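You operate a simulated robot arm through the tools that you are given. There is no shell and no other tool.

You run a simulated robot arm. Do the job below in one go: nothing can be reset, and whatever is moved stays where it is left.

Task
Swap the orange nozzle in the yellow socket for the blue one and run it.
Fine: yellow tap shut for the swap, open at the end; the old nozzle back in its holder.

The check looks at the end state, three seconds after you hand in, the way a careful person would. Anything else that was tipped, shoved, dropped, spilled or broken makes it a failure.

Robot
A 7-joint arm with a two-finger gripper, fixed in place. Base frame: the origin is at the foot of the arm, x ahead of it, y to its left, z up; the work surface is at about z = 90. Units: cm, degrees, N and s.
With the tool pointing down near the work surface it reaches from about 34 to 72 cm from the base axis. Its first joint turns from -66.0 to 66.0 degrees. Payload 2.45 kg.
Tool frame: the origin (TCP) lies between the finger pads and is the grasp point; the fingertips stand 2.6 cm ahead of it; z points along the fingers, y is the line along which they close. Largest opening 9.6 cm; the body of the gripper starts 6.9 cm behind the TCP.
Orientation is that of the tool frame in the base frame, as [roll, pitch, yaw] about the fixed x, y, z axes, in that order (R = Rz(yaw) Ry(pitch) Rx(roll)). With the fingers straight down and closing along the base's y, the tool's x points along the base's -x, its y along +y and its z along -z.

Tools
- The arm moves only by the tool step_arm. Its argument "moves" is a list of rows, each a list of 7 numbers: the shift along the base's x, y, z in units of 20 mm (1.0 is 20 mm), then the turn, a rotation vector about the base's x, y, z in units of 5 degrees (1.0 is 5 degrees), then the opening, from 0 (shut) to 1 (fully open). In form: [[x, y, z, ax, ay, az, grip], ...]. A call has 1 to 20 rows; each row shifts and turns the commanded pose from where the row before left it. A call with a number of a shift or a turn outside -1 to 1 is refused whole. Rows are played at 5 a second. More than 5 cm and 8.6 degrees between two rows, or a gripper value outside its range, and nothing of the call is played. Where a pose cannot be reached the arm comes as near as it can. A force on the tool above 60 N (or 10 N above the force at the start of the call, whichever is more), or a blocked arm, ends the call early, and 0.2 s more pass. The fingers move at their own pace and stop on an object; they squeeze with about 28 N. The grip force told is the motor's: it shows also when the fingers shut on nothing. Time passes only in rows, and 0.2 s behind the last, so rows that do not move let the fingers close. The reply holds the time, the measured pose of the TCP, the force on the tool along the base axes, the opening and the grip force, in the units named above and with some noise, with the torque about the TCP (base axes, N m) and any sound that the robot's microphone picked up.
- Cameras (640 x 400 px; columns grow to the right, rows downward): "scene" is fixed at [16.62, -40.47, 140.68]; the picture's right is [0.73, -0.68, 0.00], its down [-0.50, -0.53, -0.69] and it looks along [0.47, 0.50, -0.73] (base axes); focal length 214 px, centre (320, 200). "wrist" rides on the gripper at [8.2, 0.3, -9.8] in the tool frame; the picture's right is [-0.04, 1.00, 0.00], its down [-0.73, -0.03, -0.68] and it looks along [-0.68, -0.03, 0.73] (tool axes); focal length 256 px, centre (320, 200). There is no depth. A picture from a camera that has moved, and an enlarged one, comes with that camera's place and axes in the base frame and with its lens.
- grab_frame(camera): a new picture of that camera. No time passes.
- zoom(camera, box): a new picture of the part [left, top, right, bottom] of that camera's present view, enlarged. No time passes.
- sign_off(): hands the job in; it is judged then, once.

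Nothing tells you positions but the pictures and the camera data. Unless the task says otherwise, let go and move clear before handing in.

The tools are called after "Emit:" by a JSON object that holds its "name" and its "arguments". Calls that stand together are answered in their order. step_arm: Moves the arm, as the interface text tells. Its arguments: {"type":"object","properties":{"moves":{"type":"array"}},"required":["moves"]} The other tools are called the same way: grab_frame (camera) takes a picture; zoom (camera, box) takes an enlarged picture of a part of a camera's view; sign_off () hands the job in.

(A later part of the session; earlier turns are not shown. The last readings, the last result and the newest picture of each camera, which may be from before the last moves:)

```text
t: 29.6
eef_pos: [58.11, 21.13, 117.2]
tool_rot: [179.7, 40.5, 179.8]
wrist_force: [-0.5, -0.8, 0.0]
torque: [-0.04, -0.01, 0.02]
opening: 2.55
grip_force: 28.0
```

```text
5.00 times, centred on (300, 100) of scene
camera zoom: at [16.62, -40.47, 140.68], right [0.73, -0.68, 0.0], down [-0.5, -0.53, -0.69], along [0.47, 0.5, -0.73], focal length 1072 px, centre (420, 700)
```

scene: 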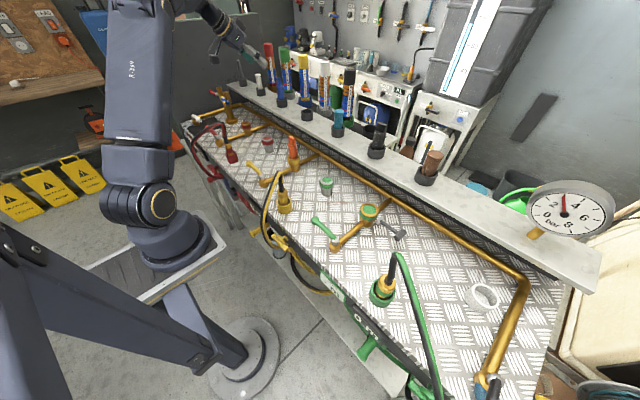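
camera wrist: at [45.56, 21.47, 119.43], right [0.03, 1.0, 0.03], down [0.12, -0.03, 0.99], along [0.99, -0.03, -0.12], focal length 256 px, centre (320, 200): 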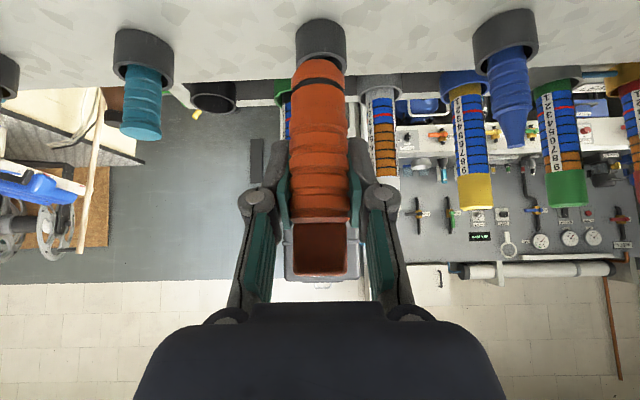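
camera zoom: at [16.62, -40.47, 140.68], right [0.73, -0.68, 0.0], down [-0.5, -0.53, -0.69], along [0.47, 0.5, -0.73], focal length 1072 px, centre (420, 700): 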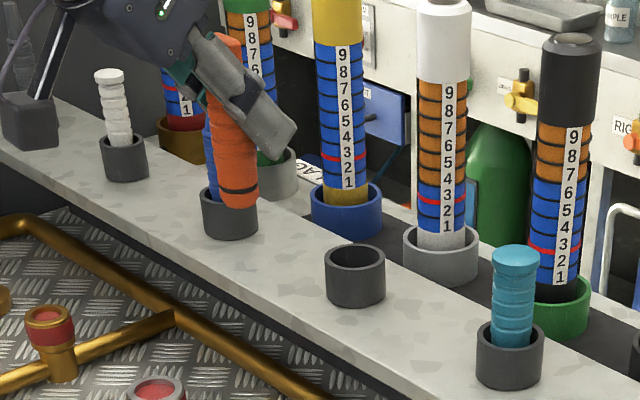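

The empty holder is at about (68.0, 21.35) with rim z≈104, nearly in line. I'll advance over it at this height and check the alignment.

Emit:
{"name": "step_arm", "arguments": {"moves": [[0.99, 0.02, 0, 0, 0, 0, 0], [0.99, 0.02, 0, 0, 0, 0, 0], [0.99, 0.02, 0, 0, 0, 0, 0], [0.99, 0.02, 0, 0, 0, 0, 0], [0.99, 0.02, 0, 0, 0, 0, 0], [0, 0, -1, 0, 0, 0, 0], [0, 0, -0.5, 0, 0, 0, 0]]}}

Emit:
{"name": "grab_frame", "arguments": {"camera": "wrist"}}

Emit:
{"name": "zoom", "arguments": {"camera": "scene", "box": [270, 60, 350, 130]}}

```text
t: 31.2
eef_pos: [67.96, 21.46, 114.23]
tool_rot: [179.7, 40.5, 179.8]
wrist_force: [-0.1, 0.2, -0.8]
torque: [0.01, 0.03, -0.01]
opening: 2.53
grip_force: 27.6
```

```text
taken
camera wrist: at [55.43, 21.68, 116.49], right [0.03, 1.0, 0.03], down [0.12, -0.03, 0.99], along [0.99, -0.03, -0.12], focal length 256 px, centre (320, 200)
```

wrist: 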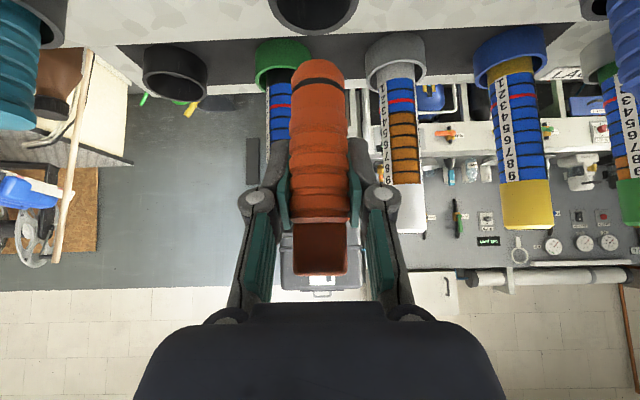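

```text
5.71 times, centred on (310, 95) of scene
camera zoom: at [16.62, -40.47, 140.68], right [0.73, -0.68, 0.0], down [-0.5, -0.53, -0.69], along [0.47, 0.5, -0.73], focal length 1226 px, centre (377, 800)
```

zoom: 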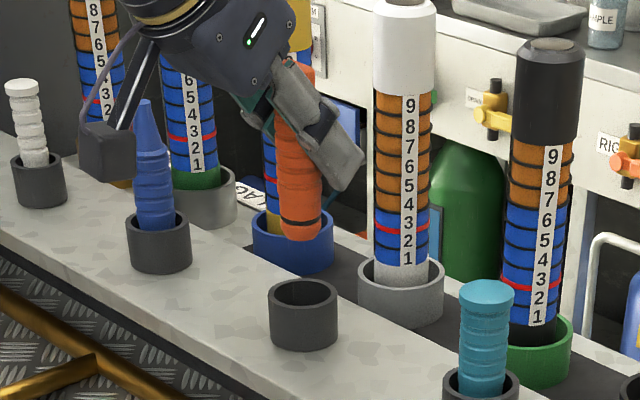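

The orange nozzle hangs above the empty holder, aligned within a couple of millimetres. I'll lower it to just above the rim and check.

Emit:
{"name": "step_arm", "arguments": {"moves": [[0, -0.04, -0.6, 0, 0, 0, 0], [0, 0, -0.6, 0, 0, 0, 0], [0, 0, -0.4, 0, 0, 0, 0]]}}

Emit:
{"name": "grab_frame", "arguments": {"camera": "wrist"}}

Emit:
{"name": "zoom", "arguments": {"camera": "scene", "box": [280, 75, 330, 125]}}

```text
t: 32.0
eef_pos: [68.11, 21.42, 111.0]
tool_rot: [179.7, 40.5, 179.7]
wrist_force: [-0.1, 0.0, -0.1]
torque: [0.02, 0.0, -0.01]
opening: 2.5
grip_force: 27.8
```

```text
taken
camera wrist: at [55.48, 21.71, 113.27], right [0.03, 1.0, 0.03], down [0.12, -0.03, 0.99], along [0.99, -0.03, -0.12], focal length 256 px, centre (320, 200)
```

wrist: 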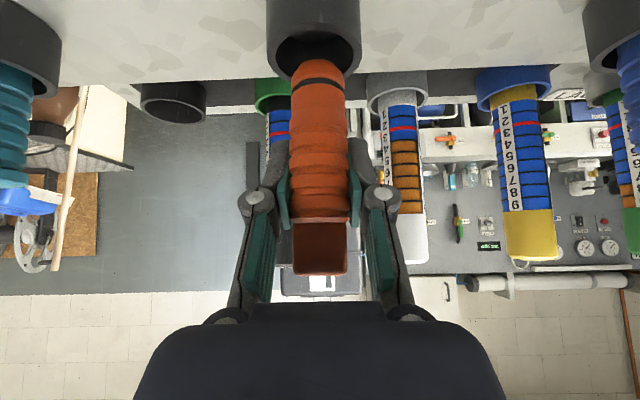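

```text
8.00 times, centred on (305, 100) of scene
camera zoom: at [16.62, -40.47, 140.68], right [0.73, -0.68, 0.0], down [-0.5, -0.53, -0.69], along [0.47, 0.5, -0.73], focal length 1716 px, centre (440, 1000)
```

zoom: 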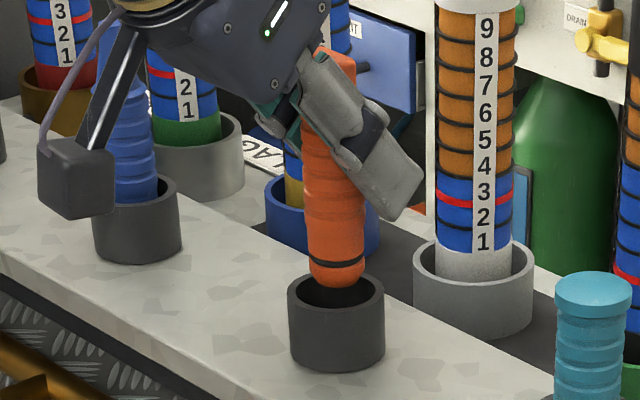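

It is entering the holder nicely centred. I'll lower slowly until it rests.

Emit:
{"name": "step_arm", "arguments": {"moves": [[0, 0, -0.25, 0, 0, 0, 0], [0, 0, -0.25, 0, 0, 0, 0], [0, 0, -0.25, 0, 0, 0, 0], [0, 0, -0.15, 0, 0, 0, 0], [0, 0, -0.1, 0, 0, 0, 0]]}}

Emit:
{"name": "grab_frame", "arguments": {"camera": "wrist"}}

Emit:
{"name": "zoom", "arguments": {"camera": "scene", "box": [280, 75, 330, 125]}}

```text
t: 33.2
eef_pos: [68.01, 21.32, 108.99]
tool_rot: [179.7, 40.5, 179.7]
wrist_force: [-0.1, 0.0, 0.0]
torque: [-0.02, -0.03, -0.02]
opening: 2.5
grip_force: 27.9
```

```text
taken
camera wrist: at [55.39, 21.67, 111.22], right [0.03, 1.0, 0.03], down [0.12, -0.03, 0.99], along [0.99, -0.03, -0.12], focal length 256 px, centre (320, 200)
```

wrist: 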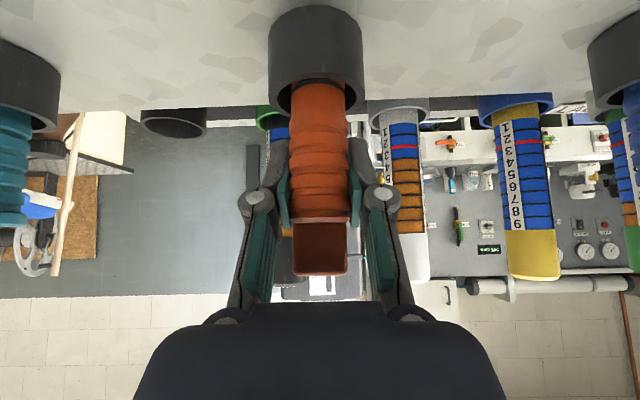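

```text
8.00 times, centred on (305, 100) of scene
camera zoom: at [16.62, -40.47, 140.68], right [0.73, -0.68, 0.0], down [-0.5, -0.53, -0.69], along [0.47, 0.5, -0.73], focal length 1716 px, centre (440, 1000)
```

zoom: 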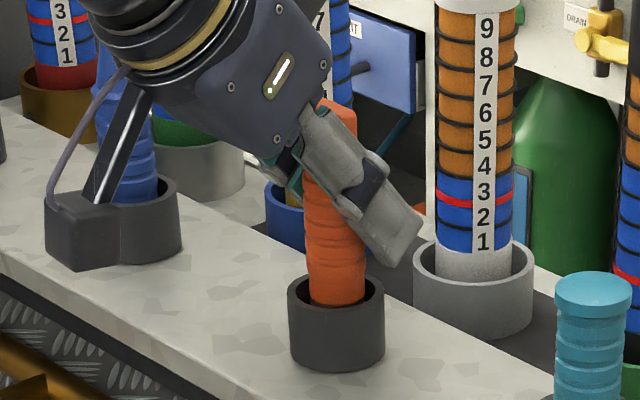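

No contact yet, and the nozzle is about 2 cm into the holder. I'll continue in small steps.

Emit:
{"name": "step_arm", "arguments": {"moves": [[0, 0, -0.1, 0, 0, 0, 0], [0, 0, -0.1, 0, 0, 0, 0], [0, 0, -0.1, 0, 0, 0, 0], [0, 0, -0.1, 0, 0, 0, 0], [0, 0, -0.1, 0, 0, 0, 0]]}}

Emit:
{"name": "zoom", "arguments": {"camera": "scene", "box": [280, 75, 330, 125]}}

```text
t: 34.4
eef_pos: [68.01, 21.28, 108.04]
tool_rot: [179.7, 40.7, 179.8]
wrist_force: [-0.4, 1.5, 8.5]
torque: [-0.02, 0.08, -0.01]
opening: 2.48
grip_force: 27.9
```

```text
8.00 times, centred on (305, 100) of scene
camera zoom: at [16.6, -40.47, 140.69], right [0.73, -0.68, 0.0], down [-0.5, -0.53, -0.69], along [0.47, 0.5, -0.73], focal length 1716 px, centre (440, 1000)
```

zoom: 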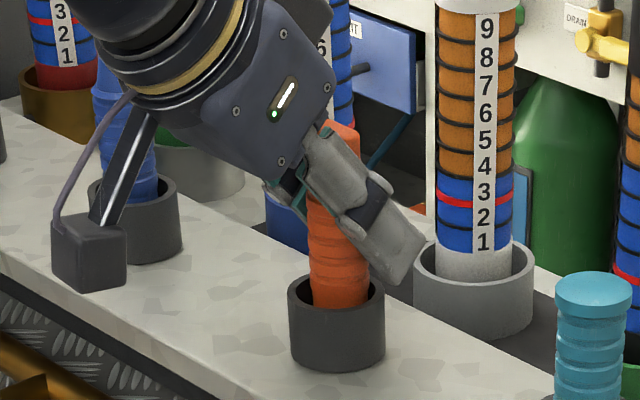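

Contact at 8.5 N means the orange nozzle is seated. I'll open the fingers and check it stands before rising.

Emit:
{"name": "step_arm", "arguments": {"moves": [[0, 0, 0.05, 0, 0, 0, 0.3], [0, 0, 0, 0, 0, 0, 0.4], [0, 0, 0, 0, 0, 0, 0.55], [0, 0, 0, 0, 0, 0, 0.7]]}}

Emit:
{"name": "grab_frame", "arguments": {"camera": "wrist"}}

Emit:
{"name": "zoom", "arguments": {"camera": "scene", "box": [280, 75, 330, 125]}}

```text
t: 35.4
eef_pos: [68.06, 21.27, 108.04]
tool_rot: [179.7, 40.5, 179.8]
wrist_force: [-0.3, 0.2, 0.4]
torque: [-0.01, 0.01, 0.0]
opening: 6.73
grip_force: 0.0
```

```text
taken
camera wrist: at [55.41, 21.56, 110.34], right [0.03, 1.0, 0.03], down [0.12, -0.03, 0.99], along [0.99, -0.03, -0.12], focal length 256 px, centre (320, 200)
```

wrist: 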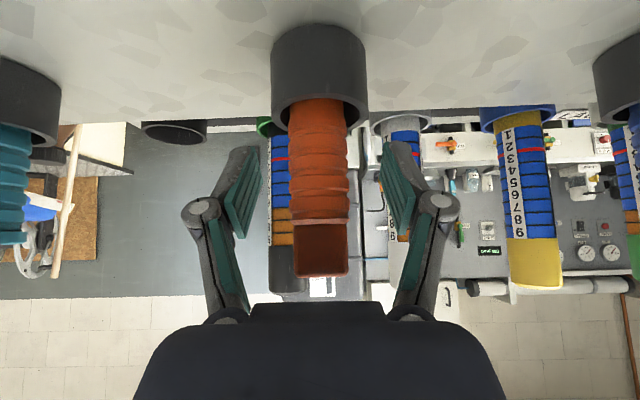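

```text
8.00 times, centred on (305, 100) of scene
camera zoom: at [16.62, -40.47, 140.68], right [0.73, -0.68, 0.0], down [-0.5, -0.53, -0.69], along [0.47, 0.5, -0.73], focal length 1716 px, centre (440, 1000)
```

zoom: 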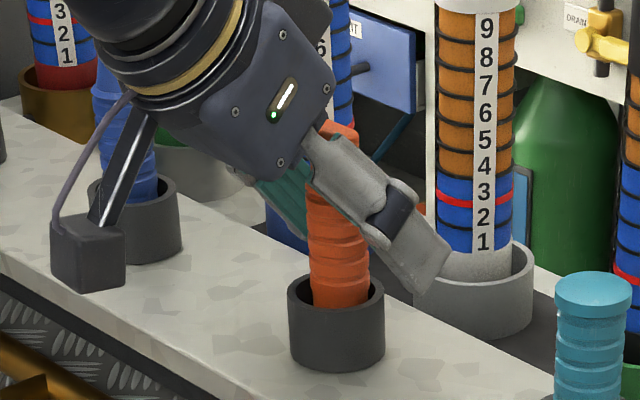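

The orange nozzle stands upright in its holder. I'll rise clear and move over to the blue nozzle.

Emit:
{"name": "step_arm", "arguments": {"moves": [[0, 0, 0.5, 0, 0, 0, 0.7], [0, 0, 1, 0, 0, 0, 0.7], [0, 0, 1, 0, 0, 0, 0.7], [0, 0, 1, 0, 0, 0, 0.7], [0, 0, 1, 0, 0, 0, 0.7], [0, 0, 1, 0, 0, 0, 0.7], [0, 0, 0.5, 0, 0, 0, 0.7], [0, 0.9, 0, 0, 0, 0, 0.7], [0, 0.9, 0, 0, 0, 0, 0.7], [0, 0.9, 0, 0, 0, 0, 0.7], [0, 0.9, 0, 0, 0, 0, 0.7], [0, 0.9, 0, 0, 0, 0, 0.7], [0, 0.9, 0, 0, 0, 0, 0.7], [0, 0.9, 0, 0, 0, 0, 0.7], [0, 0.9, 0, 0, 0, 0, 0.7], [0, 0.85, 0, 0, 0, 0, 0.7]]}}

Emit:
{"name": "grab_frame", "arguments": {"camera": "wrist"}}

Emit:
{"name": "zoom", "arguments": {"camera": "scene", "box": [250, 50, 350, 130]}}

```text
t: 38.8
eef_pos: [67.88, 37.4, 119.98]
tool_rot: [179.6, 40.4, 179.8]
wrist_force: [0.4, -0.3, 0.2]
torque: [0.0, 0.0, 0.01]
opening: 6.74
grip_force: 0.0
```

```text
taken
camera wrist: at [55.27, 37.66, 122.31], right [0.03, 1.0, 0.03], down [0.12, -0.03, 0.99], along [0.99, -0.03, -0.12], focal length 256 px, centre (320, 200)
```

wrist: 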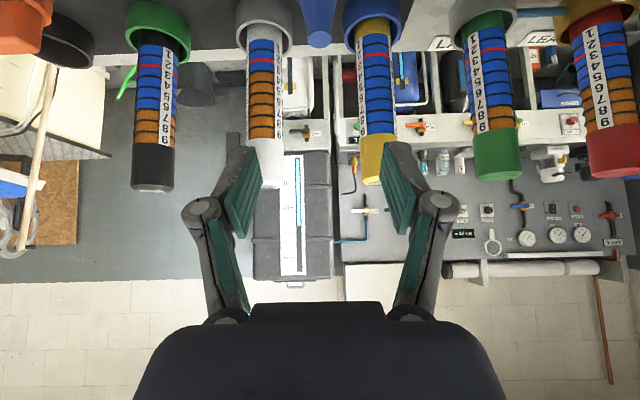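

```text
5.00 times, centred on (300, 90) of scene
camera zoom: at [16.62, -40.47, 140.68], right [0.73, -0.68, 0.0], down [-0.5, -0.53, -0.69], along [0.47, 0.5, -0.73], focal length 1072 px, centre (420, 750)
```

zoom: 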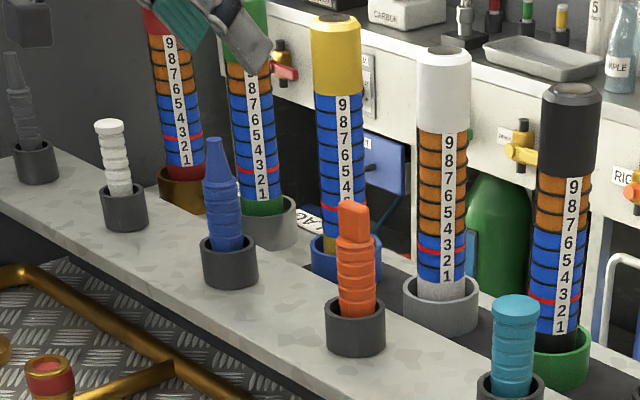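

The orange nozzle is back in its holder, and blue lines up at y≈37.4. I'll lower around the blue nozzle.

Emit:
{"name": "step_arm", "arguments": {"moves": [[0, 0, -0.9, 0, 0, 0, 0.7], [0, 0, -0.9, 0, 0, 0, 0.7], [0, 0, -0.9, 0, 0, 0, 0.7], [0, 0, -0.8, 0, 0, 0, 0.7]]}}

Emit:
{"name": "grab_frame", "arguments": {"camera": "wrist"}}

Emit:
{"name": "zoom", "arguments": {"camera": "scene", "box": [250, 50, 330, 130]}}

```text
t: 39.8
eef_pos: [67.99, 37.6, 113.13]
tool_rot: [179.8, 40.5, 179.8]
wrist_force: [-0.1, 0.1, 0.4]
torque: [0.02, 0.0, 0.03]
opening: 6.73
grip_force: 0.1
```

```text
taken
camera wrist: at [55.38, 37.85, 115.4], right [0.03, 1.0, 0.03], down [0.12, -0.03, 0.99], along [0.99, -0.03, -0.12], focal length 256 px, centre (320, 200)
```

wrist: 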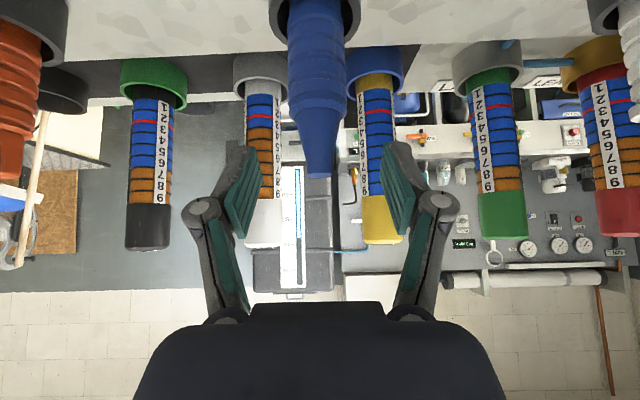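

```text
5.00 times, centred on (290, 90) of scene
camera zoom: at [16.62, -40.47, 140.68], right [0.73, -0.68, 0.0], down [-0.5, -0.53, -0.69], along [0.47, 0.5, -0.73], focal length 1072 px, centre (470, 750)
```

zoom: 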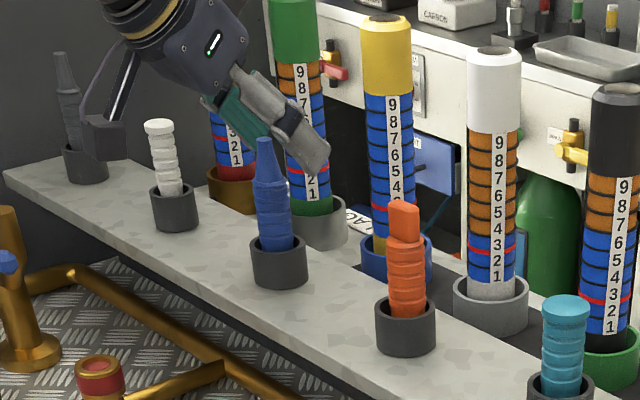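

Blue is centred between the fingers. I'll descend to z≈107.8 and close.

Emit:
{"name": "step_arm", "arguments": {"moves": [[0, 0, -0.7, 0, 0, 0, 0.7], [0, 0, -0.7, 0, 0, 0, 0.7], [0, 0, -0.7, 0, 0, 0, 0.7], [0, 0, -0.5, 0, 0, 0, 0.7], [0, 0, 0, 0, 0, 0, 0.45], [0, 0, 0, 0, 0, 0, 0.3], [0, 0, 0, 0, 0, 0, 0.0], [0, 0, 0, 0, 0, 0, 0.0], [0, 0, 0, 0, 0, 0, 0.0]]}}

Emit:
{"name": "grab_frame", "arguments": {"camera": "wrist"}}

Emit:
{"name": "zoom", "arguments": {"camera": "scene", "box": [250, 50, 330, 130]}}

```text
t: 41.8
eef_pos: [68.13, 37.39, 107.94]
tool_rot: [179.7, 40.5, 179.8]
wrist_force: [0.8, -0.2, -0.1]
torque: [-0.01, -0.01, 0.0]
opening: 2.47
grip_force: 27.4
```

```text
taken
camera wrist: at [55.48, 37.69, 110.27], right [0.03, 1.0, 0.03], down [0.12, -0.03, 0.99], along [0.99, -0.03, -0.12], focal length 256 px, centre (320, 200)
```

wrist: 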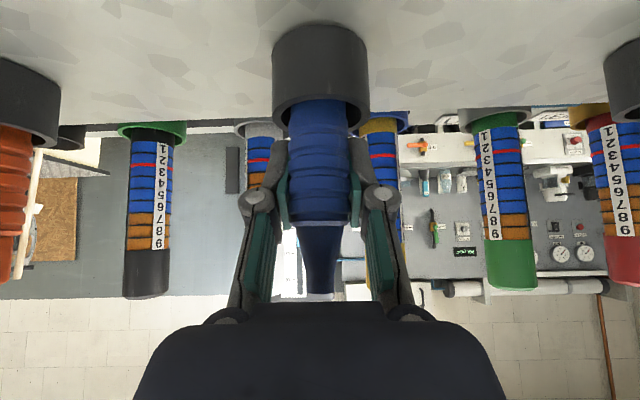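

```text
5.00 times, centred on (290, 90) of scene
camera zoom: at [16.62, -40.47, 140.68], right [0.73, -0.68, 0.0], down [-0.5, -0.53, -0.69], along [0.47, 0.5, -0.73], focal length 1072 px, centre (470, 750)
```

zoom: 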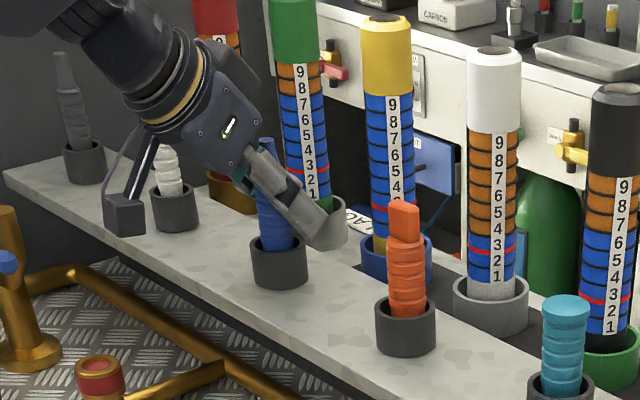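

Blue is gripped (2.47 cm). I'll lift it straight up and clear.

Emit:
{"name": "step_arm", "arguments": {"moves": [[0, 0, 0.3, 0, 0, 0, 0], [0, 0, 0.4, 0, 0, 0, 0], [0, 0, 0.5, 0, 0, 0, 0], [0, 0, 0.8, 0, 0, 0, 0], [0, 0, 1, 0, 0, 0, 0], [0, 0, 1, 0, 0, 0, 0], [0, 0, 1, 0, 0, 0, 0], [0, 0, 1, 0, 0, 0, 0]]}}

Emit:
{"name": "grab_frame", "arguments": {"camera": "wrist"}}

Emit:
{"name": "zoom", "arguments": {"camera": "scene", "box": [250, 40, 330, 120]}}

```text
t: 43.6
eef_pos: [67.97, 37.15, 119.92]
tool_rot: [179.6, 40.4, 179.7]
wrist_force: [1.1, -0.5, -1.1]
torque: [0.0, -0.01, 0.01]
opening: 2.5
grip_force: 27.9
```

```text
taken
camera wrist: at [55.46, 37.51, 122.3], right [0.03, 1.0, 0.03], down [0.12, -0.03, 0.99], along [0.99, -0.03, -0.12], focal length 256 px, centre (320, 200)
```

wrist: 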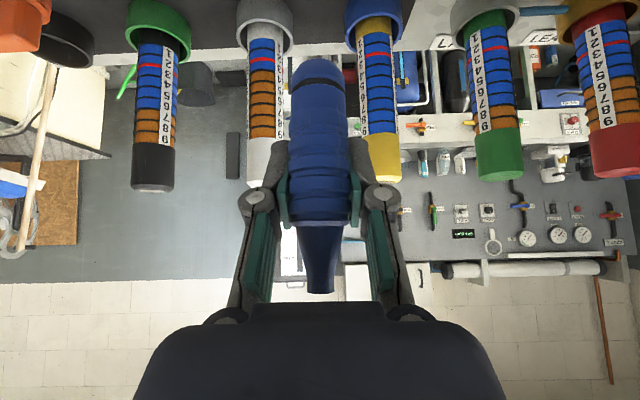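

```text
5.00 times, centred on (290, 80) of scene
camera zoom: at [16.62, -40.47, 140.68], right [0.73, -0.68, 0.0], down [-0.5, -0.53, -0.69], along [0.47, 0.5, -0.73], focal length 1072 px, centre (470, 800)
```

zoom: 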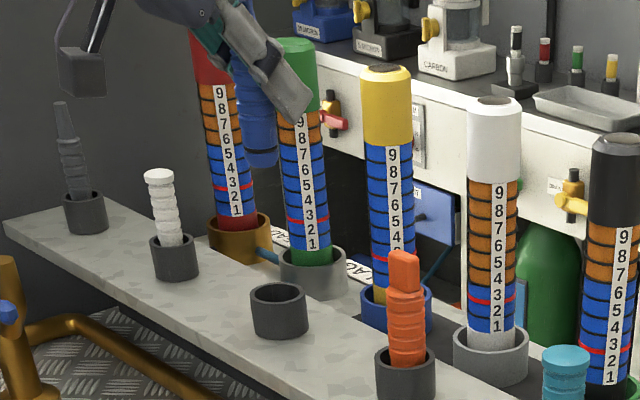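

Blue is clear of its holder and hangs vertical. Next I carry it over to the yellow socket at (53.7, 12.8), staying high.

Emit:
{"name": "step_arm", "arguments": {"moves": [[-0.55, -0.942, 0, 0, 0, 0, 0], [-0.55, -0.942, 0, 0, 0, 0, 0], [-0.55, -0.942, 0, 0, 0, 0, 0], [-0.55, -0.942, 0, 0, 0, 0, 0], [-0.55, -0.942, 0, 0, 0, 0, 0], [-0.55, -0.942, 0, 0, 0, 0, 0], [-0.55, -0.942, 0, 0, 0, 0, 0], [-0.55, -0.942, 0, 0, 0, 0, 0], [-0.55, -0.942, 0, 0, 0, 0, 0], [-0.55, -0.942, 0, 0, 0, 0, 0], [-0.55, -0.942, 0, 0, 0, 0, 0], [-0.55, -0.942, 0, 0, 0, 0, 0], [-0.55, -0.942, 0, 0, 0, 0, 0], [0, 0, -1, 0, 0, 0, 0], [0, 0, -1, 0, 0, 0, 0], [0, 0, -1, 0, 0, 0, 0], [0, 0, -1, 0, 0, 0, 0], [0, 0, -1, 0, 0, 0, 0], [0, 0, -1, 0, 0, 0, 0]]}}

Emit:
{"name": "grab_frame", "arguments": {"camera": "wrist"}}

Emit:
{"name": "zoom", "arguments": {"camera": "scene", "box": [255, 110, 335, 190]}}

```text
t: 47.6
eef_pos: [53.55, 12.92, 107.9]
tool_rot: [179.7, 40.6, 179.9]
wrist_force: [0.0, -0.2, -0.6]
torque: [0.01, 0.01, -0.01]
opening: 2.53
grip_force: 27.9
```

```text
taken
camera wrist: at [41.08, 13.19, 110.15], right [0.03, 1.0, 0.03], down [0.12, -0.03, 0.99], along [0.99, -0.03, -0.12], focal length 256 px, centre (320, 200)
```

wrist: 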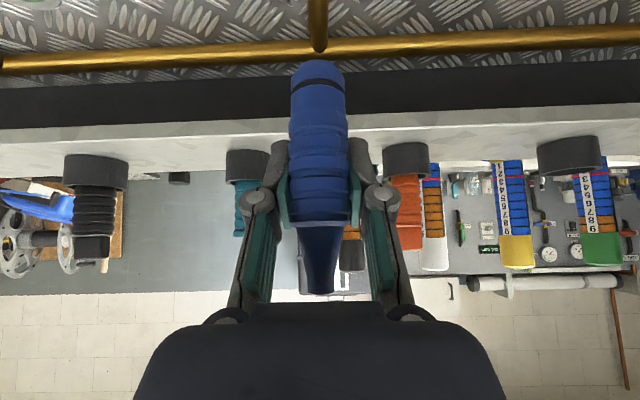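

```text
5.00 times, centred on (295, 150) of scene
camera zoom: at [16.62, -40.47, 140.68], right [0.73, -0.68, 0.0], down [-0.5, -0.53, -0.69], along [0.47, 0.5, -0.73], focal length 1072 px, centre (445, 450)
```

zoom: 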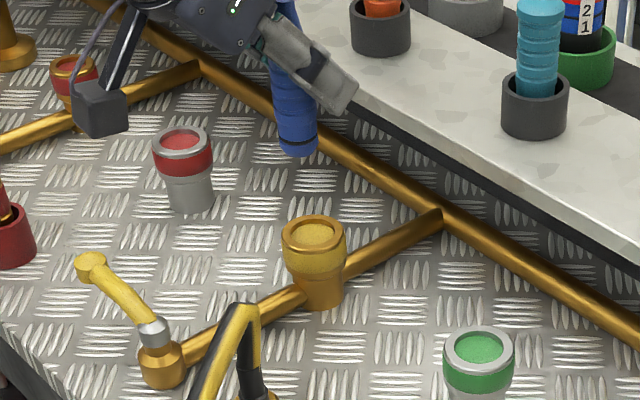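

The blue nozzle hangs over the yellow socket. I'll zoom in for precise alignment.

Emit:
{"name": "zoom", "arguments": {"camera": "scene", "box": [280, 130, 320, 180]}}

Emit:
{"name": "zoom", "arguments": {"camera": "wrist", "box": [260, 0, 380, 120]}}

```text
8.00 times, centred on (300, 155) of scene
camera zoom: at [16.62, -40.47, 140.68], right [0.73, -0.68, 0.0], down [-0.5, -0.53, -0.69], along [0.47, 0.5, -0.73], focal length 1716 px, centre (480, 560)
```

zoom: 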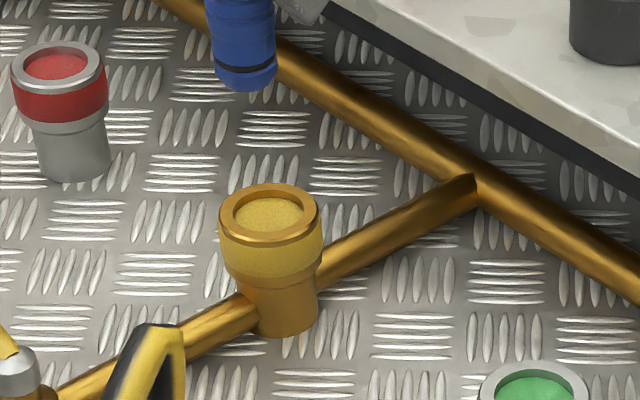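

```text
3.33 times, centred on (320, 60) of wrist
camera zoom: at [41.08, 13.19, 110.15], right [0.03, 1.0, 0.03], down [0.12, -0.03, 0.99], along [0.99, -0.03, -0.12], focal length 853 px, centre (320, 667)
```

zoom: 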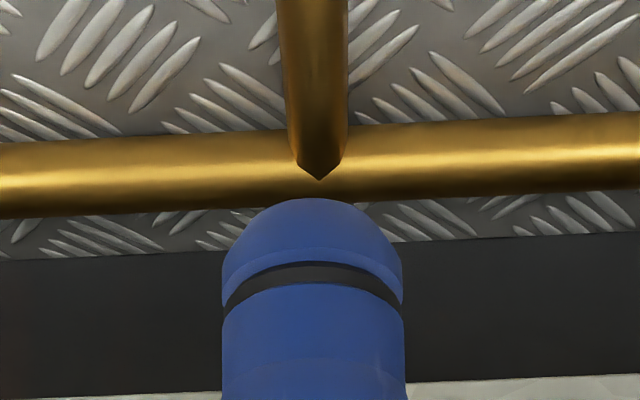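

Lateral (y) alignment looks good; x may be off by a few millimetres. I'll lower it to about 2 cm above the rim and compare directly.

Emit:
{"name": "step_arm", "arguments": {"moves": [[0, 0, -0.8, 0, 0, 0, 0], [0, 0, -0.8, 0, 0, 0, 0], [0, 0, -0.8, 0, 0, 0, 0], [0, 0, 0, 0, 0, 0, 0]]}}

Emit:
{"name": "zoom", "arguments": {"camera": "scene", "box": [280, 135, 310, 172]}}

Emit:
{"name": "zoom", "arguments": {"camera": "wrist", "box": [260, 0, 380, 120]}}

```text
t: 48.6
eef_pos: [53.61, 13.03, 103.04]
tool_rot: [179.7, 40.4, 179.7]
wrist_force: [0.0, 0.0, -0.6]
torque: [0.01, -0.04, 0.0]
opening: 2.53
grip_force: 28.2
```

```text
10.81 times, centred on (295, 154) of scene
camera zoom: at [16.62, -40.47, 140.68], right [0.73, -0.68, 0.0], down [-0.5, -0.53, -0.69], along [0.47, 0.5, -0.73], focal length 2319 px, centre (590, 703)
```

zoom: 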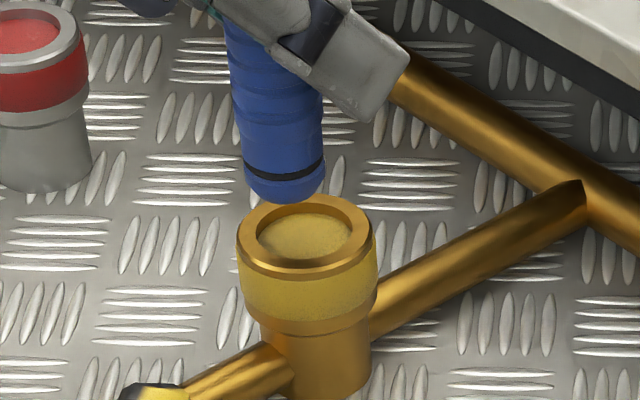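

```text
3.33 times, centred on (320, 60) of wrist
camera zoom: at [41.0, 13.32, 105.29], right [0.03, 1.0, 0.03], down [0.12, -0.03, 0.99], along [0.99, -0.03, -0.12], focal length 853 px, centre (320, 667)
```

zoom: 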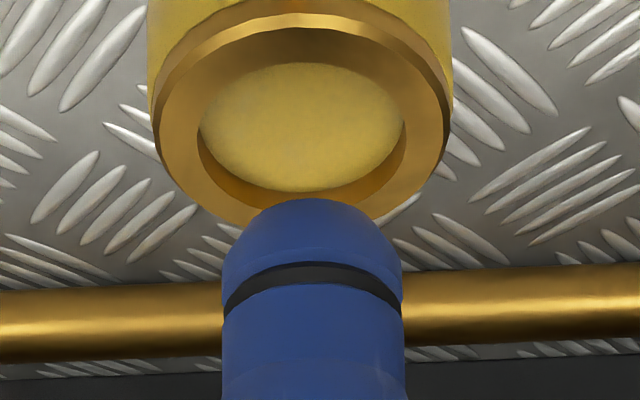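

The socket's bore is clearly visible. The nozzle needs about +0.3 cm in x and −0.15 cm in y, so I'll shift it and lower to just above the rim.

Emit:
{"name": "step_arm", "arguments": {"moves": [[0.15, -0.075, 0, 0, 0, 0, 0], [0, 0, -0.2, 0, 0, 0, 0], [0, 0, -0.2, 0, 0, 0, 0], [0, 0, 0, 0, 0, 0, 0]]}}

Emit:
{"name": "zoom", "arguments": {"camera": "scene", "box": [280, 135, 310, 172]}}

Emit:
{"name": "zoom", "arguments": {"camera": "wrist", "box": [260, 0, 380, 120]}}

```text
t: 49.6
eef_pos: [54.07, 12.8, 102.33]
tool_rot: [179.7, 40.3, 179.8]
wrist_force: [0.3, -0.3, -0.3]
torque: [-0.01, 0.01, -0.03]
opening: 2.5
grip_force: 27.8
```

```text
10.81 times, centred on (295, 154) of scene
camera zoom: at [16.62, -40.47, 140.68], right [0.73, -0.68, 0.0], down [-0.5, -0.53, -0.69], along [0.47, 0.5, -0.73], focal length 2319 px, centre (590, 703)
```

zoom: 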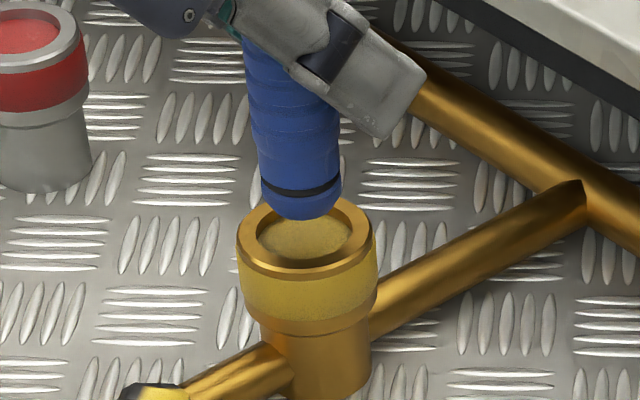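

```text
3.33 times, centred on (320, 60) of wrist
camera zoom: at [41.44, 13.09, 104.58], right [0.03, 1.0, 0.03], down [0.12, -0.03, 0.99], along [0.99, -0.03, -0.12], focal length 853 px, centre (320, 667)
```

zoom: 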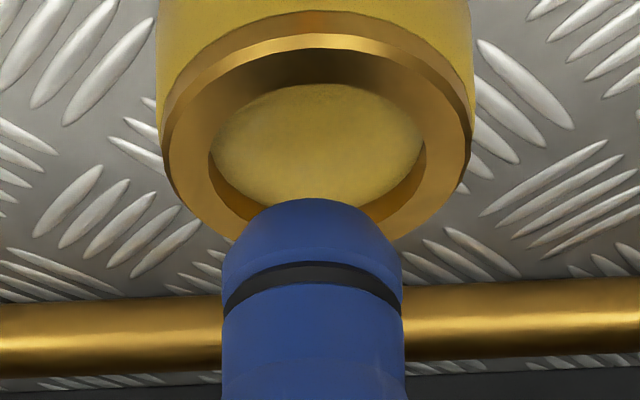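

It's now nearly aligned; just a 1 mm trim, then I lower slowly into the bore.

Emit:
{"name": "step_arm", "arguments": {"moves": [[-0.03, 0.045, 0, 0, 0, 0, 0], [0, 0, -0.15, 0, 0, 0, 0], [0, 0, -0.15, 0, 0, 0, 0], [0, 0, -0.15, 0, 0, 0, 0], [0, 0, -0.15, 0, 0, 0, 0], [0, 0, 0, 0, 0, 0, 0]]}}

Emit:
{"name": "zoom", "arguments": {"camera": "scene", "box": [280, 135, 310, 172]}}

Emit:
{"name": "zoom", "arguments": {"camera": "wrist", "box": [260, 0, 380, 120]}}

```text
t: 51.0
eef_pos: [53.99, 12.71, 101.03]
tool_rot: [179.6, 40.3, 179.8]
wrist_force: [-0.2, -0.4, -1.2]
torque: [0.04, 0.0, 0.03]
opening: 2.51
grip_force: 27.7
```

```text
10.81 times, centred on (295, 154) of scene
camera zoom: at [16.62, -40.47, 140.68], right [0.73, -0.68, 0.0], down [-0.5, -0.53, -0.69], along [0.47, 0.5, -0.73], focal length 2319 px, centre (590, 703)
```

zoom: 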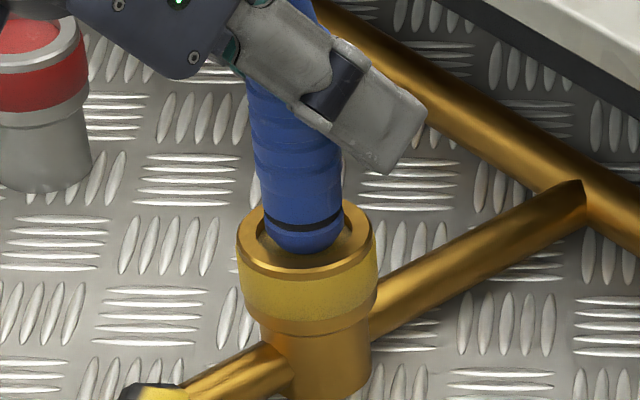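

```text
3.33 times, centred on (320, 60) of wrist
camera zoom: at [41.35, 13.02, 103.36], right [0.03, 1.0, 0.03], down [0.12, -0.03, 0.99], along [0.99, -0.03, -0.12], focal length 853 px, centre (320, 667)
```

zoom: 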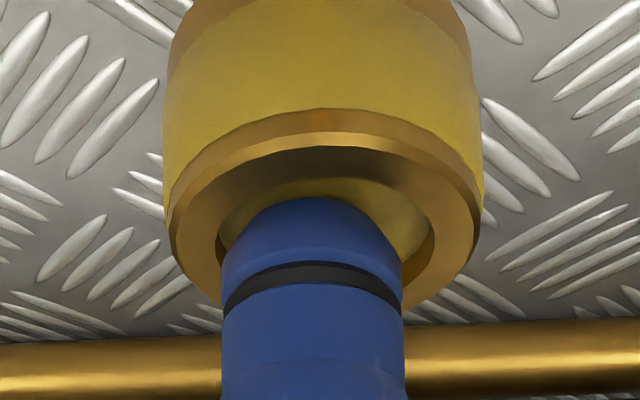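

The nozzle's tip is at the bore mouth. The wrist view shows it 1–2 mm too far toward −y, so I'll trim and continue gently.

Emit:
{"name": "step_arm", "arguments": {"moves": [[0.05, 0.08, 0, 0, 0, 0, 0], [0, 0, 0, 0, 0, 0, 0]]}}

Emit:
{"name": "zoom", "arguments": {"camera": "scene", "box": [280, 135, 310, 172]}}

Emit:
{"name": "zoom", "arguments": {"camera": "wrist", "box": [260, 0, 380, 120]}}

```text
t: 51.6
eef_pos: [54.06, 12.84, 101.13]
tool_rot: [179.6, 40.4, 179.8]
wrist_force: [0.5, 0.2, -0.8]
torque: [-0.03, 0.03, 0.0]
opening: 2.49
grip_force: 27.8
```

```text
10.81 times, centred on (295, 154) of scene
camera zoom: at [16.62, -40.47, 140.68], right [0.73, -0.68, 0.0], down [-0.5, -0.53, -0.69], along [0.47, 0.5, -0.73], focal length 2319 px, centre (590, 703)
```

zoom: 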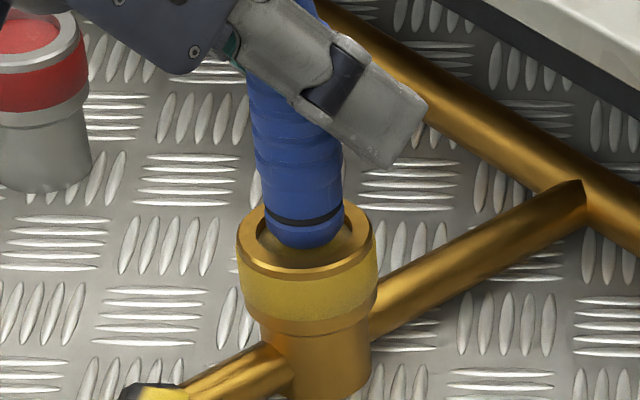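

```text
3.33 times, centred on (320, 60) of wrist
camera zoom: at [41.5, 13.18, 103.4], right [0.03, 1.0, 0.03], down [0.12, -0.03, 0.99], along [0.99, -0.03, -0.12], focal length 853 px, centre (320, 667)
```

zoom: 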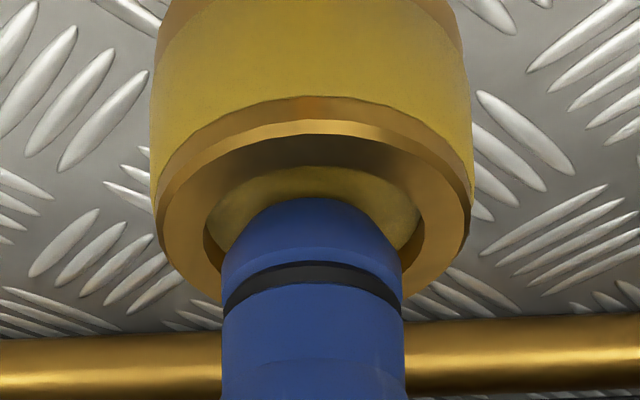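

Both views now show the nozzle centred. I'll press it in slowly.

Emit:
{"name": "step_arm", "arguments": {"moves": [[0, 0, -0.1, 0, 0, 0, 0], [0, 0, -0.1, 0, 0, 0, 0], [0, 0, -0.1, 0, 0, 0, 0], [0, 0, -0.1, 0, 0, 0, 0], [0, 0, -0.1, 0, 0, 0, 0], [0, 0, -0.1, 0, 0, 0, 0]]}}

Emit:
{"name": "zoom", "arguments": {"camera": "scene", "box": [280, 135, 310, 172]}}

Emit:
{"name": "zoom", "arguments": {"camera": "wrist", "box": [260, 0, 380, 120]}}

```text
t: 53.0
eef_pos: [54.08, 13.03, 99.93]
tool_rot: [179.7, 40.4, 179.9]
wrist_force: [-0.4, 0.4, -0.3]
torque: [0.06, 0.03, 0.02]
opening: 2.49
grip_force: 27.5
```

```text
10.81 times, centred on (295, 154) of scene
camera zoom: at [16.62, -40.47, 140.68], right [0.73, -0.68, 0.0], down [-0.5, -0.53, -0.69], along [0.47, 0.5, -0.73], focal length 2319 px, centre (590, 703)
```

zoom: 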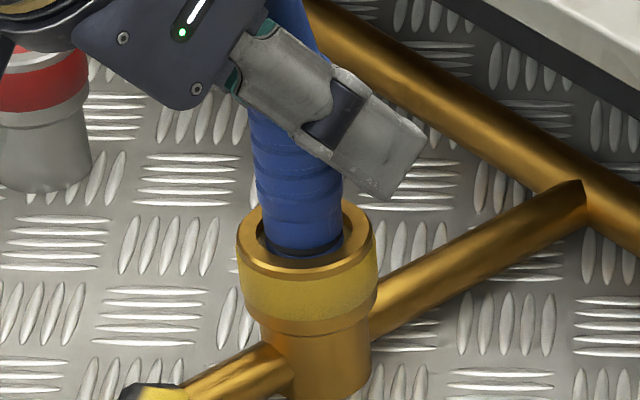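

```text
3.33 times, centred on (320, 60) of wrist
camera zoom: at [41.46, 13.27, 102.21], right [0.03, 1.0, 0.03], down [0.12, -0.03, 0.99], along [0.99, -0.03, -0.12], focal length 853 px, centre (320, 667)
```

zoom: 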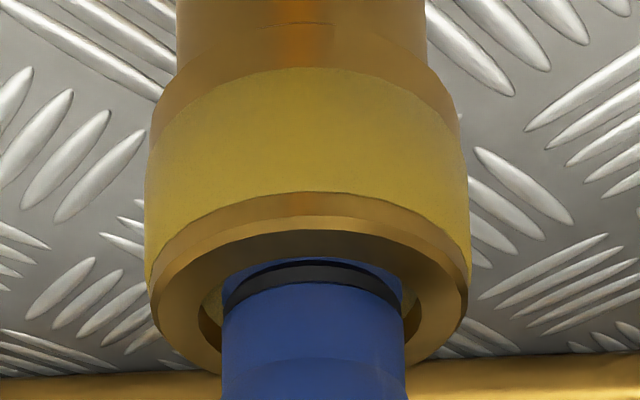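

It's entering the bore. I'll continue slowly until it seats.

Emit:
{"name": "step_arm", "arguments": {"moves": [[0, -0.02, -0.1, 0, 0, 0, 0], [0, 0, -0.1, 0, 0, 0, 0], [0, 0, -0.1, 0, 0, 0, 0], [0, 0, -0.08, 0, 0, 0, 0]]}}

Emit:
{"name": "zoom", "arguments": {"camera": "scene", "box": [280, 135, 310, 172]}}

Emit:
{"name": "zoom", "arguments": {"camera": "wrist", "box": [240, 0, 400, 160]}}

```text
t: 54.0
eef_pos: [54.21, 12.95, 99.05]
tool_rot: [179.7, 40.3, 179.8]
wrist_force: [-0.8, -0.4, -0.5]
torque: [-0.01, -0.02, 0.01]
opening: 2.5
grip_force: 27.9
```

```text
10.81 times, centred on (295, 154) of scene
camera zoom: at [16.62, -40.47, 140.68], right [0.73, -0.68, 0.0], down [-0.5, -0.53, -0.69], along [0.47, 0.5, -0.73], focal length 2319 px, centre (590, 703)
```

zoom: 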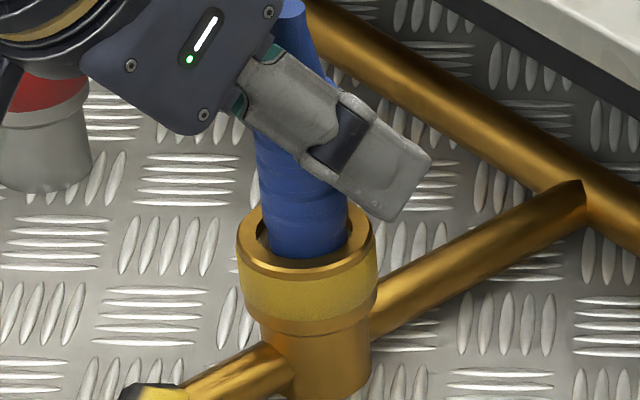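

```text
2.50 times, centred on (320, 80) of wrist
camera zoom: at [41.5, 13.16, 101.42], right [0.03, 1.0, 0.03], down [0.12, -0.03, 0.99], along [0.99, -0.03, -0.12], focal length 640 px, centre (320, 500)
```

zoom: 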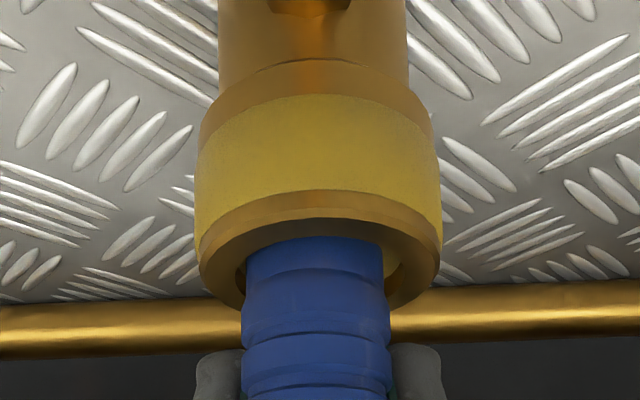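

No contact force yet, so I'll continue in 1–2 mm steps.

Emit:
{"name": "step_arm", "arguments": {"moves": [[-0.05, 0, -0.08, 0, 0, 0, 0], [0, 0, -0.08, 0, 0, 0, 0], [0, 0, -0.08, 0, 0, 0, 0]]}}

Emit:
{"name": "zoom", "arguments": {"camera": "scene", "box": [280, 135, 310, 172]}}

Emit:
{"name": "zoom", "arguments": {"camera": "wrist", "box": [240, 0, 400, 160]}}

```text
t: 54.8
eef_pos: [54.18, 12.92, 98.9]
tool_rot: [179.8, 40.9, 179.8]
wrist_force: [-1.4, 1.3, 27.3]
torque: [0.07, 0.31, -0.01]
opening: 2.51
grip_force: 27.6
```

```text
10.81 times, centred on (295, 154) of scene
camera zoom: at [16.57, -40.48, 140.69], right [0.73, -0.68, 0.0], down [-0.49, -0.53, -0.69], along [0.47, 0.5, -0.73], focal length 2319 px, centre (590, 703)
```

zoom: 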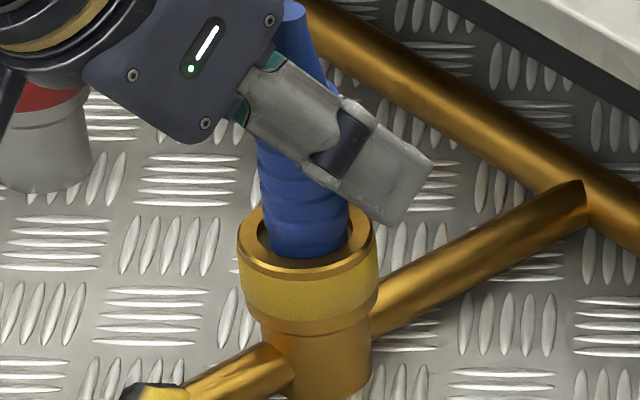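

```text
2.50 times, centred on (320, 80) of wrist
camera zoom: at [41.56, 13.24, 101.03], right [0.03, 1.0, 0.03], down [0.11, -0.03, 0.99], along [0.99, -0.03, -0.11], focal length 640 px, centre (320, 500)
```

zoom: 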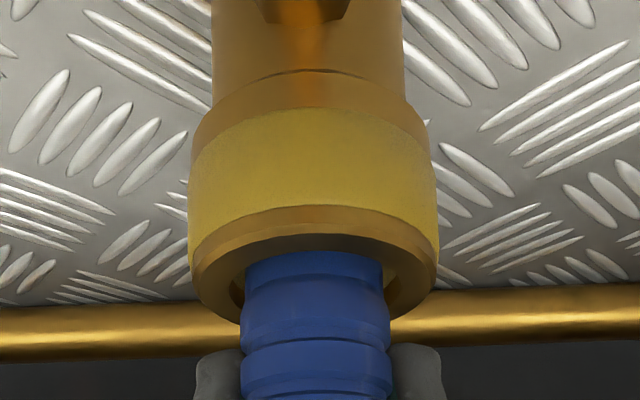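

The force rose to 27 N at TCP z≈98.9, the same depth at which orange was seated, so blue is home. I'll relieve the pressure, open the fingers and check.

Emit:
{"name": "step_arm", "arguments": {"moves": [[0, 0, 0.1, 0, 0, 0, 0], [0, 0, 0.02, 0, 0, 0, 0.3], [0, 0, 0, 0, 0, 0, 0.4], [0, 0, 0, 0, 0, 0, 0.55], [0, 0, 0, 0, 0, 0, 0.7]]}}

Emit:
{"name": "zoom", "arguments": {"camera": "scene", "box": [270, 120, 320, 180]}}

Emit:
{"name": "grab_frame", "arguments": {"camera": "wrist"}}

```text
t: 56.0
eef_pos: [54.02, 12.99, 98.78]
tool_rot: [179.8, 40.4, 179.8]
wrist_force: [0.8, 0.6, 0.2]
torque: [0.0, 0.02, 0.03]
opening: 6.72
grip_force: 0.0
```

```text
6.67 times, centred on (295, 150) of scene
camera zoom: at [16.62, -40.47, 140.68], right [0.73, -0.68, 0.0], down [-0.5, -0.53, -0.69], along [0.47, 0.5, -0.73], focal length 1430 px, centre (487, 533)
```

zoom: 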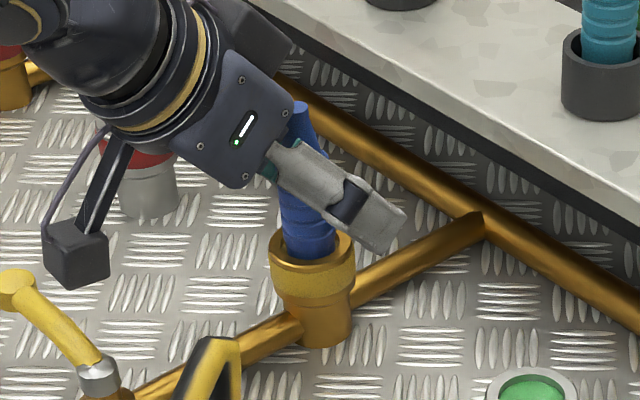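

```text
taken
camera wrist: at [41.37, 13.28, 101.12], right [0.03, 1.0, 0.03], down [0.12, -0.03, 0.99], along [0.99, -0.03, -0.12], focal length 256 px, centre (320, 200)
```

wrist: 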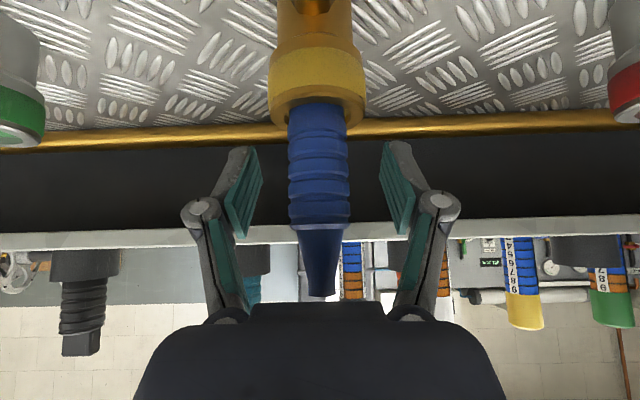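

Blue stands upright in the socket. I'll rise clear, level the tool and move beside the lever on its +x side.

Emit:
{"name": "step_arm", "arguments": {"moves": [[0, 0, 0.5, 0, 0, 0, 0.7], [0, 0, 1, 0, 0, 0, 0.7], [0, 0, 1, 0, 0, 0, 0.7], [0, 0, 1, 0, 0, 0, 0.7], [0, 0, 1, 0, 0, 0, 0.7], [0, 0, 1, 0, 0, 0, 0.7], [0, 0, 1, 0, 0, 0, 0.7], [0, 0, 1, 0, 0, 0, 0.7], [0, 0, 1, 0, 0, 0, 0.7], [0, 0, 0.7, 0, 0, 0, 0.7], [-0.68, 0.34, 0, 0, 1, 0, 0], [-0.68, 0.34, 0, 0, 1, 0, 0], [-0.68, 0.34, 0, 0, 1, 0, 0], [-0.68, 0.34, 0, 0, 1, 0, 0], [-0.68, 0.34, 0, 0, 1, 0, 0], [-0.68, 0.34, 0, 0, 1, 0, 0], [-0.68, 0.34, 0, 0, 1, 0, 0], [-0.68, 0.34, 0, 0, 1, 0, 0]]}}

Emit:
{"name": "grab_frame", "arguments": {"camera": "wrist"}}

Emit:
{"name": "zoom", "arguments": {"camera": "scene", "box": [240, 90, 360, 210]}}

```text
t: 59.8
eef_pos: [43.15, 18.48, 116.98]
tool_rot: [180.0, 0.4, 179.9]
wrist_force: [-0.5, -0.1, 0.1]
torque: [0.01, -0.02, 0.01]
opening: 0.01
grip_force: 27.8
```

```text
taken
camera wrist: at [34.84, 18.74, 126.96], right [0.04, 1.0, 0.0], down [0.73, -0.03, 0.68], along [0.68, -0.03, -0.73], focal length 256 px, centre (320, 200)
```

wrist: 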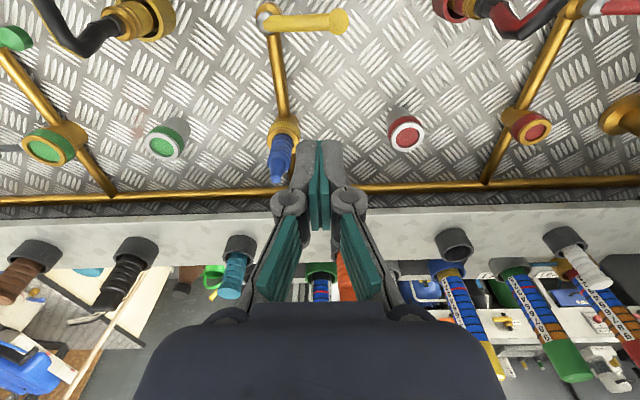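

```text
3.33 times, centred on (300, 150) of scene
camera zoom: at [16.62, -40.47, 140.68], right [0.73, -0.68, 0.0], down [-0.5, -0.53, -0.69], along [0.47, 0.5, -0.73], focal length 715 px, centre (387, 367)
```

zoom: 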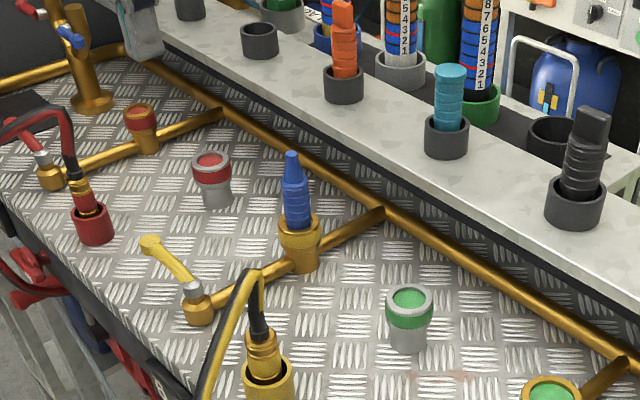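

The lever lies at x≈39.5–40, y 13→20.4, and the fingers are at x=43 on its +x side. I'll descend beside it.

Emit:
{"name": "step_arm", "arguments": {"moves": [[0, 0, -1, 0, 0, 0, 0], [0, 0, -1, 0, 0, 0, 0], [0, 0, -1, 0, 0, 0, 0], [0, 0, -1, 0, 0, 0, 0], [0, 0, -1, 0, 0, 0, 0], [0, 0, -1, 0, 0, 0, 0], [0, 0, -1, 0, 0, 0, 0], [0, 0, -1, 0, 0, 0, 0], [0, 0, -1, 0, 0, 0, 0]]}}

Emit:
{"name": "grab_frame", "arguments": {"camera": "wrist"}}

Emit:
{"name": "zoom", "arguments": {"camera": "scene", "box": [220, 110, 320, 210]}}

```text
t: 61.8
eef_pos: [43.11, 18.38, 99.11]
tool_rot: [179.9, 0.5, 179.7]
wrist_force: [-0.2, -1.0, -0.5]
torque: [-0.06, -0.05, 0.0]
opening: 0.02
grip_force: 28.1
```

```text
taken
camera wrist: at [34.84, 18.7, 108.98], right [0.04, 1.0, 0.0], down [0.73, -0.03, 0.69], along [0.68, -0.03, -0.73], focal length 256 px, centre (320, 200)
```

wrist: 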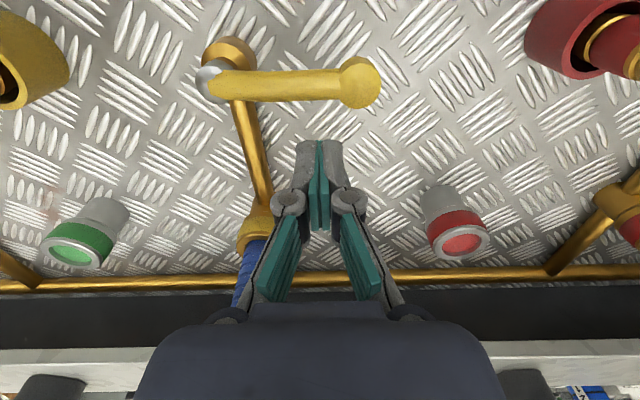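

```text
4.00 times, centred on (270, 160) of scene
camera zoom: at [16.62, -40.47, 140.68], right [0.73, -0.68, 0.0], down [-0.5, -0.53, -0.69], along [0.47, 0.5, -0.73], focal length 858 px, centre (520, 360)
```

zoom: 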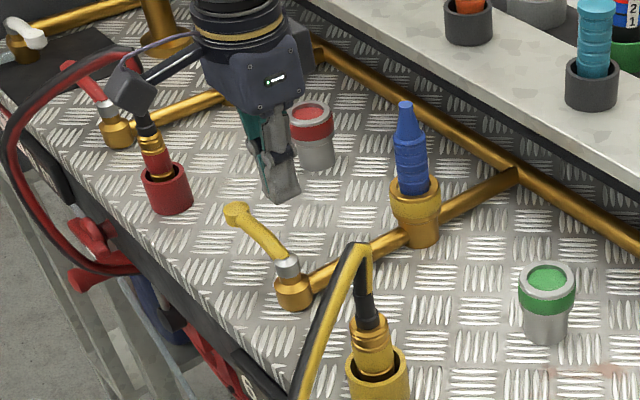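

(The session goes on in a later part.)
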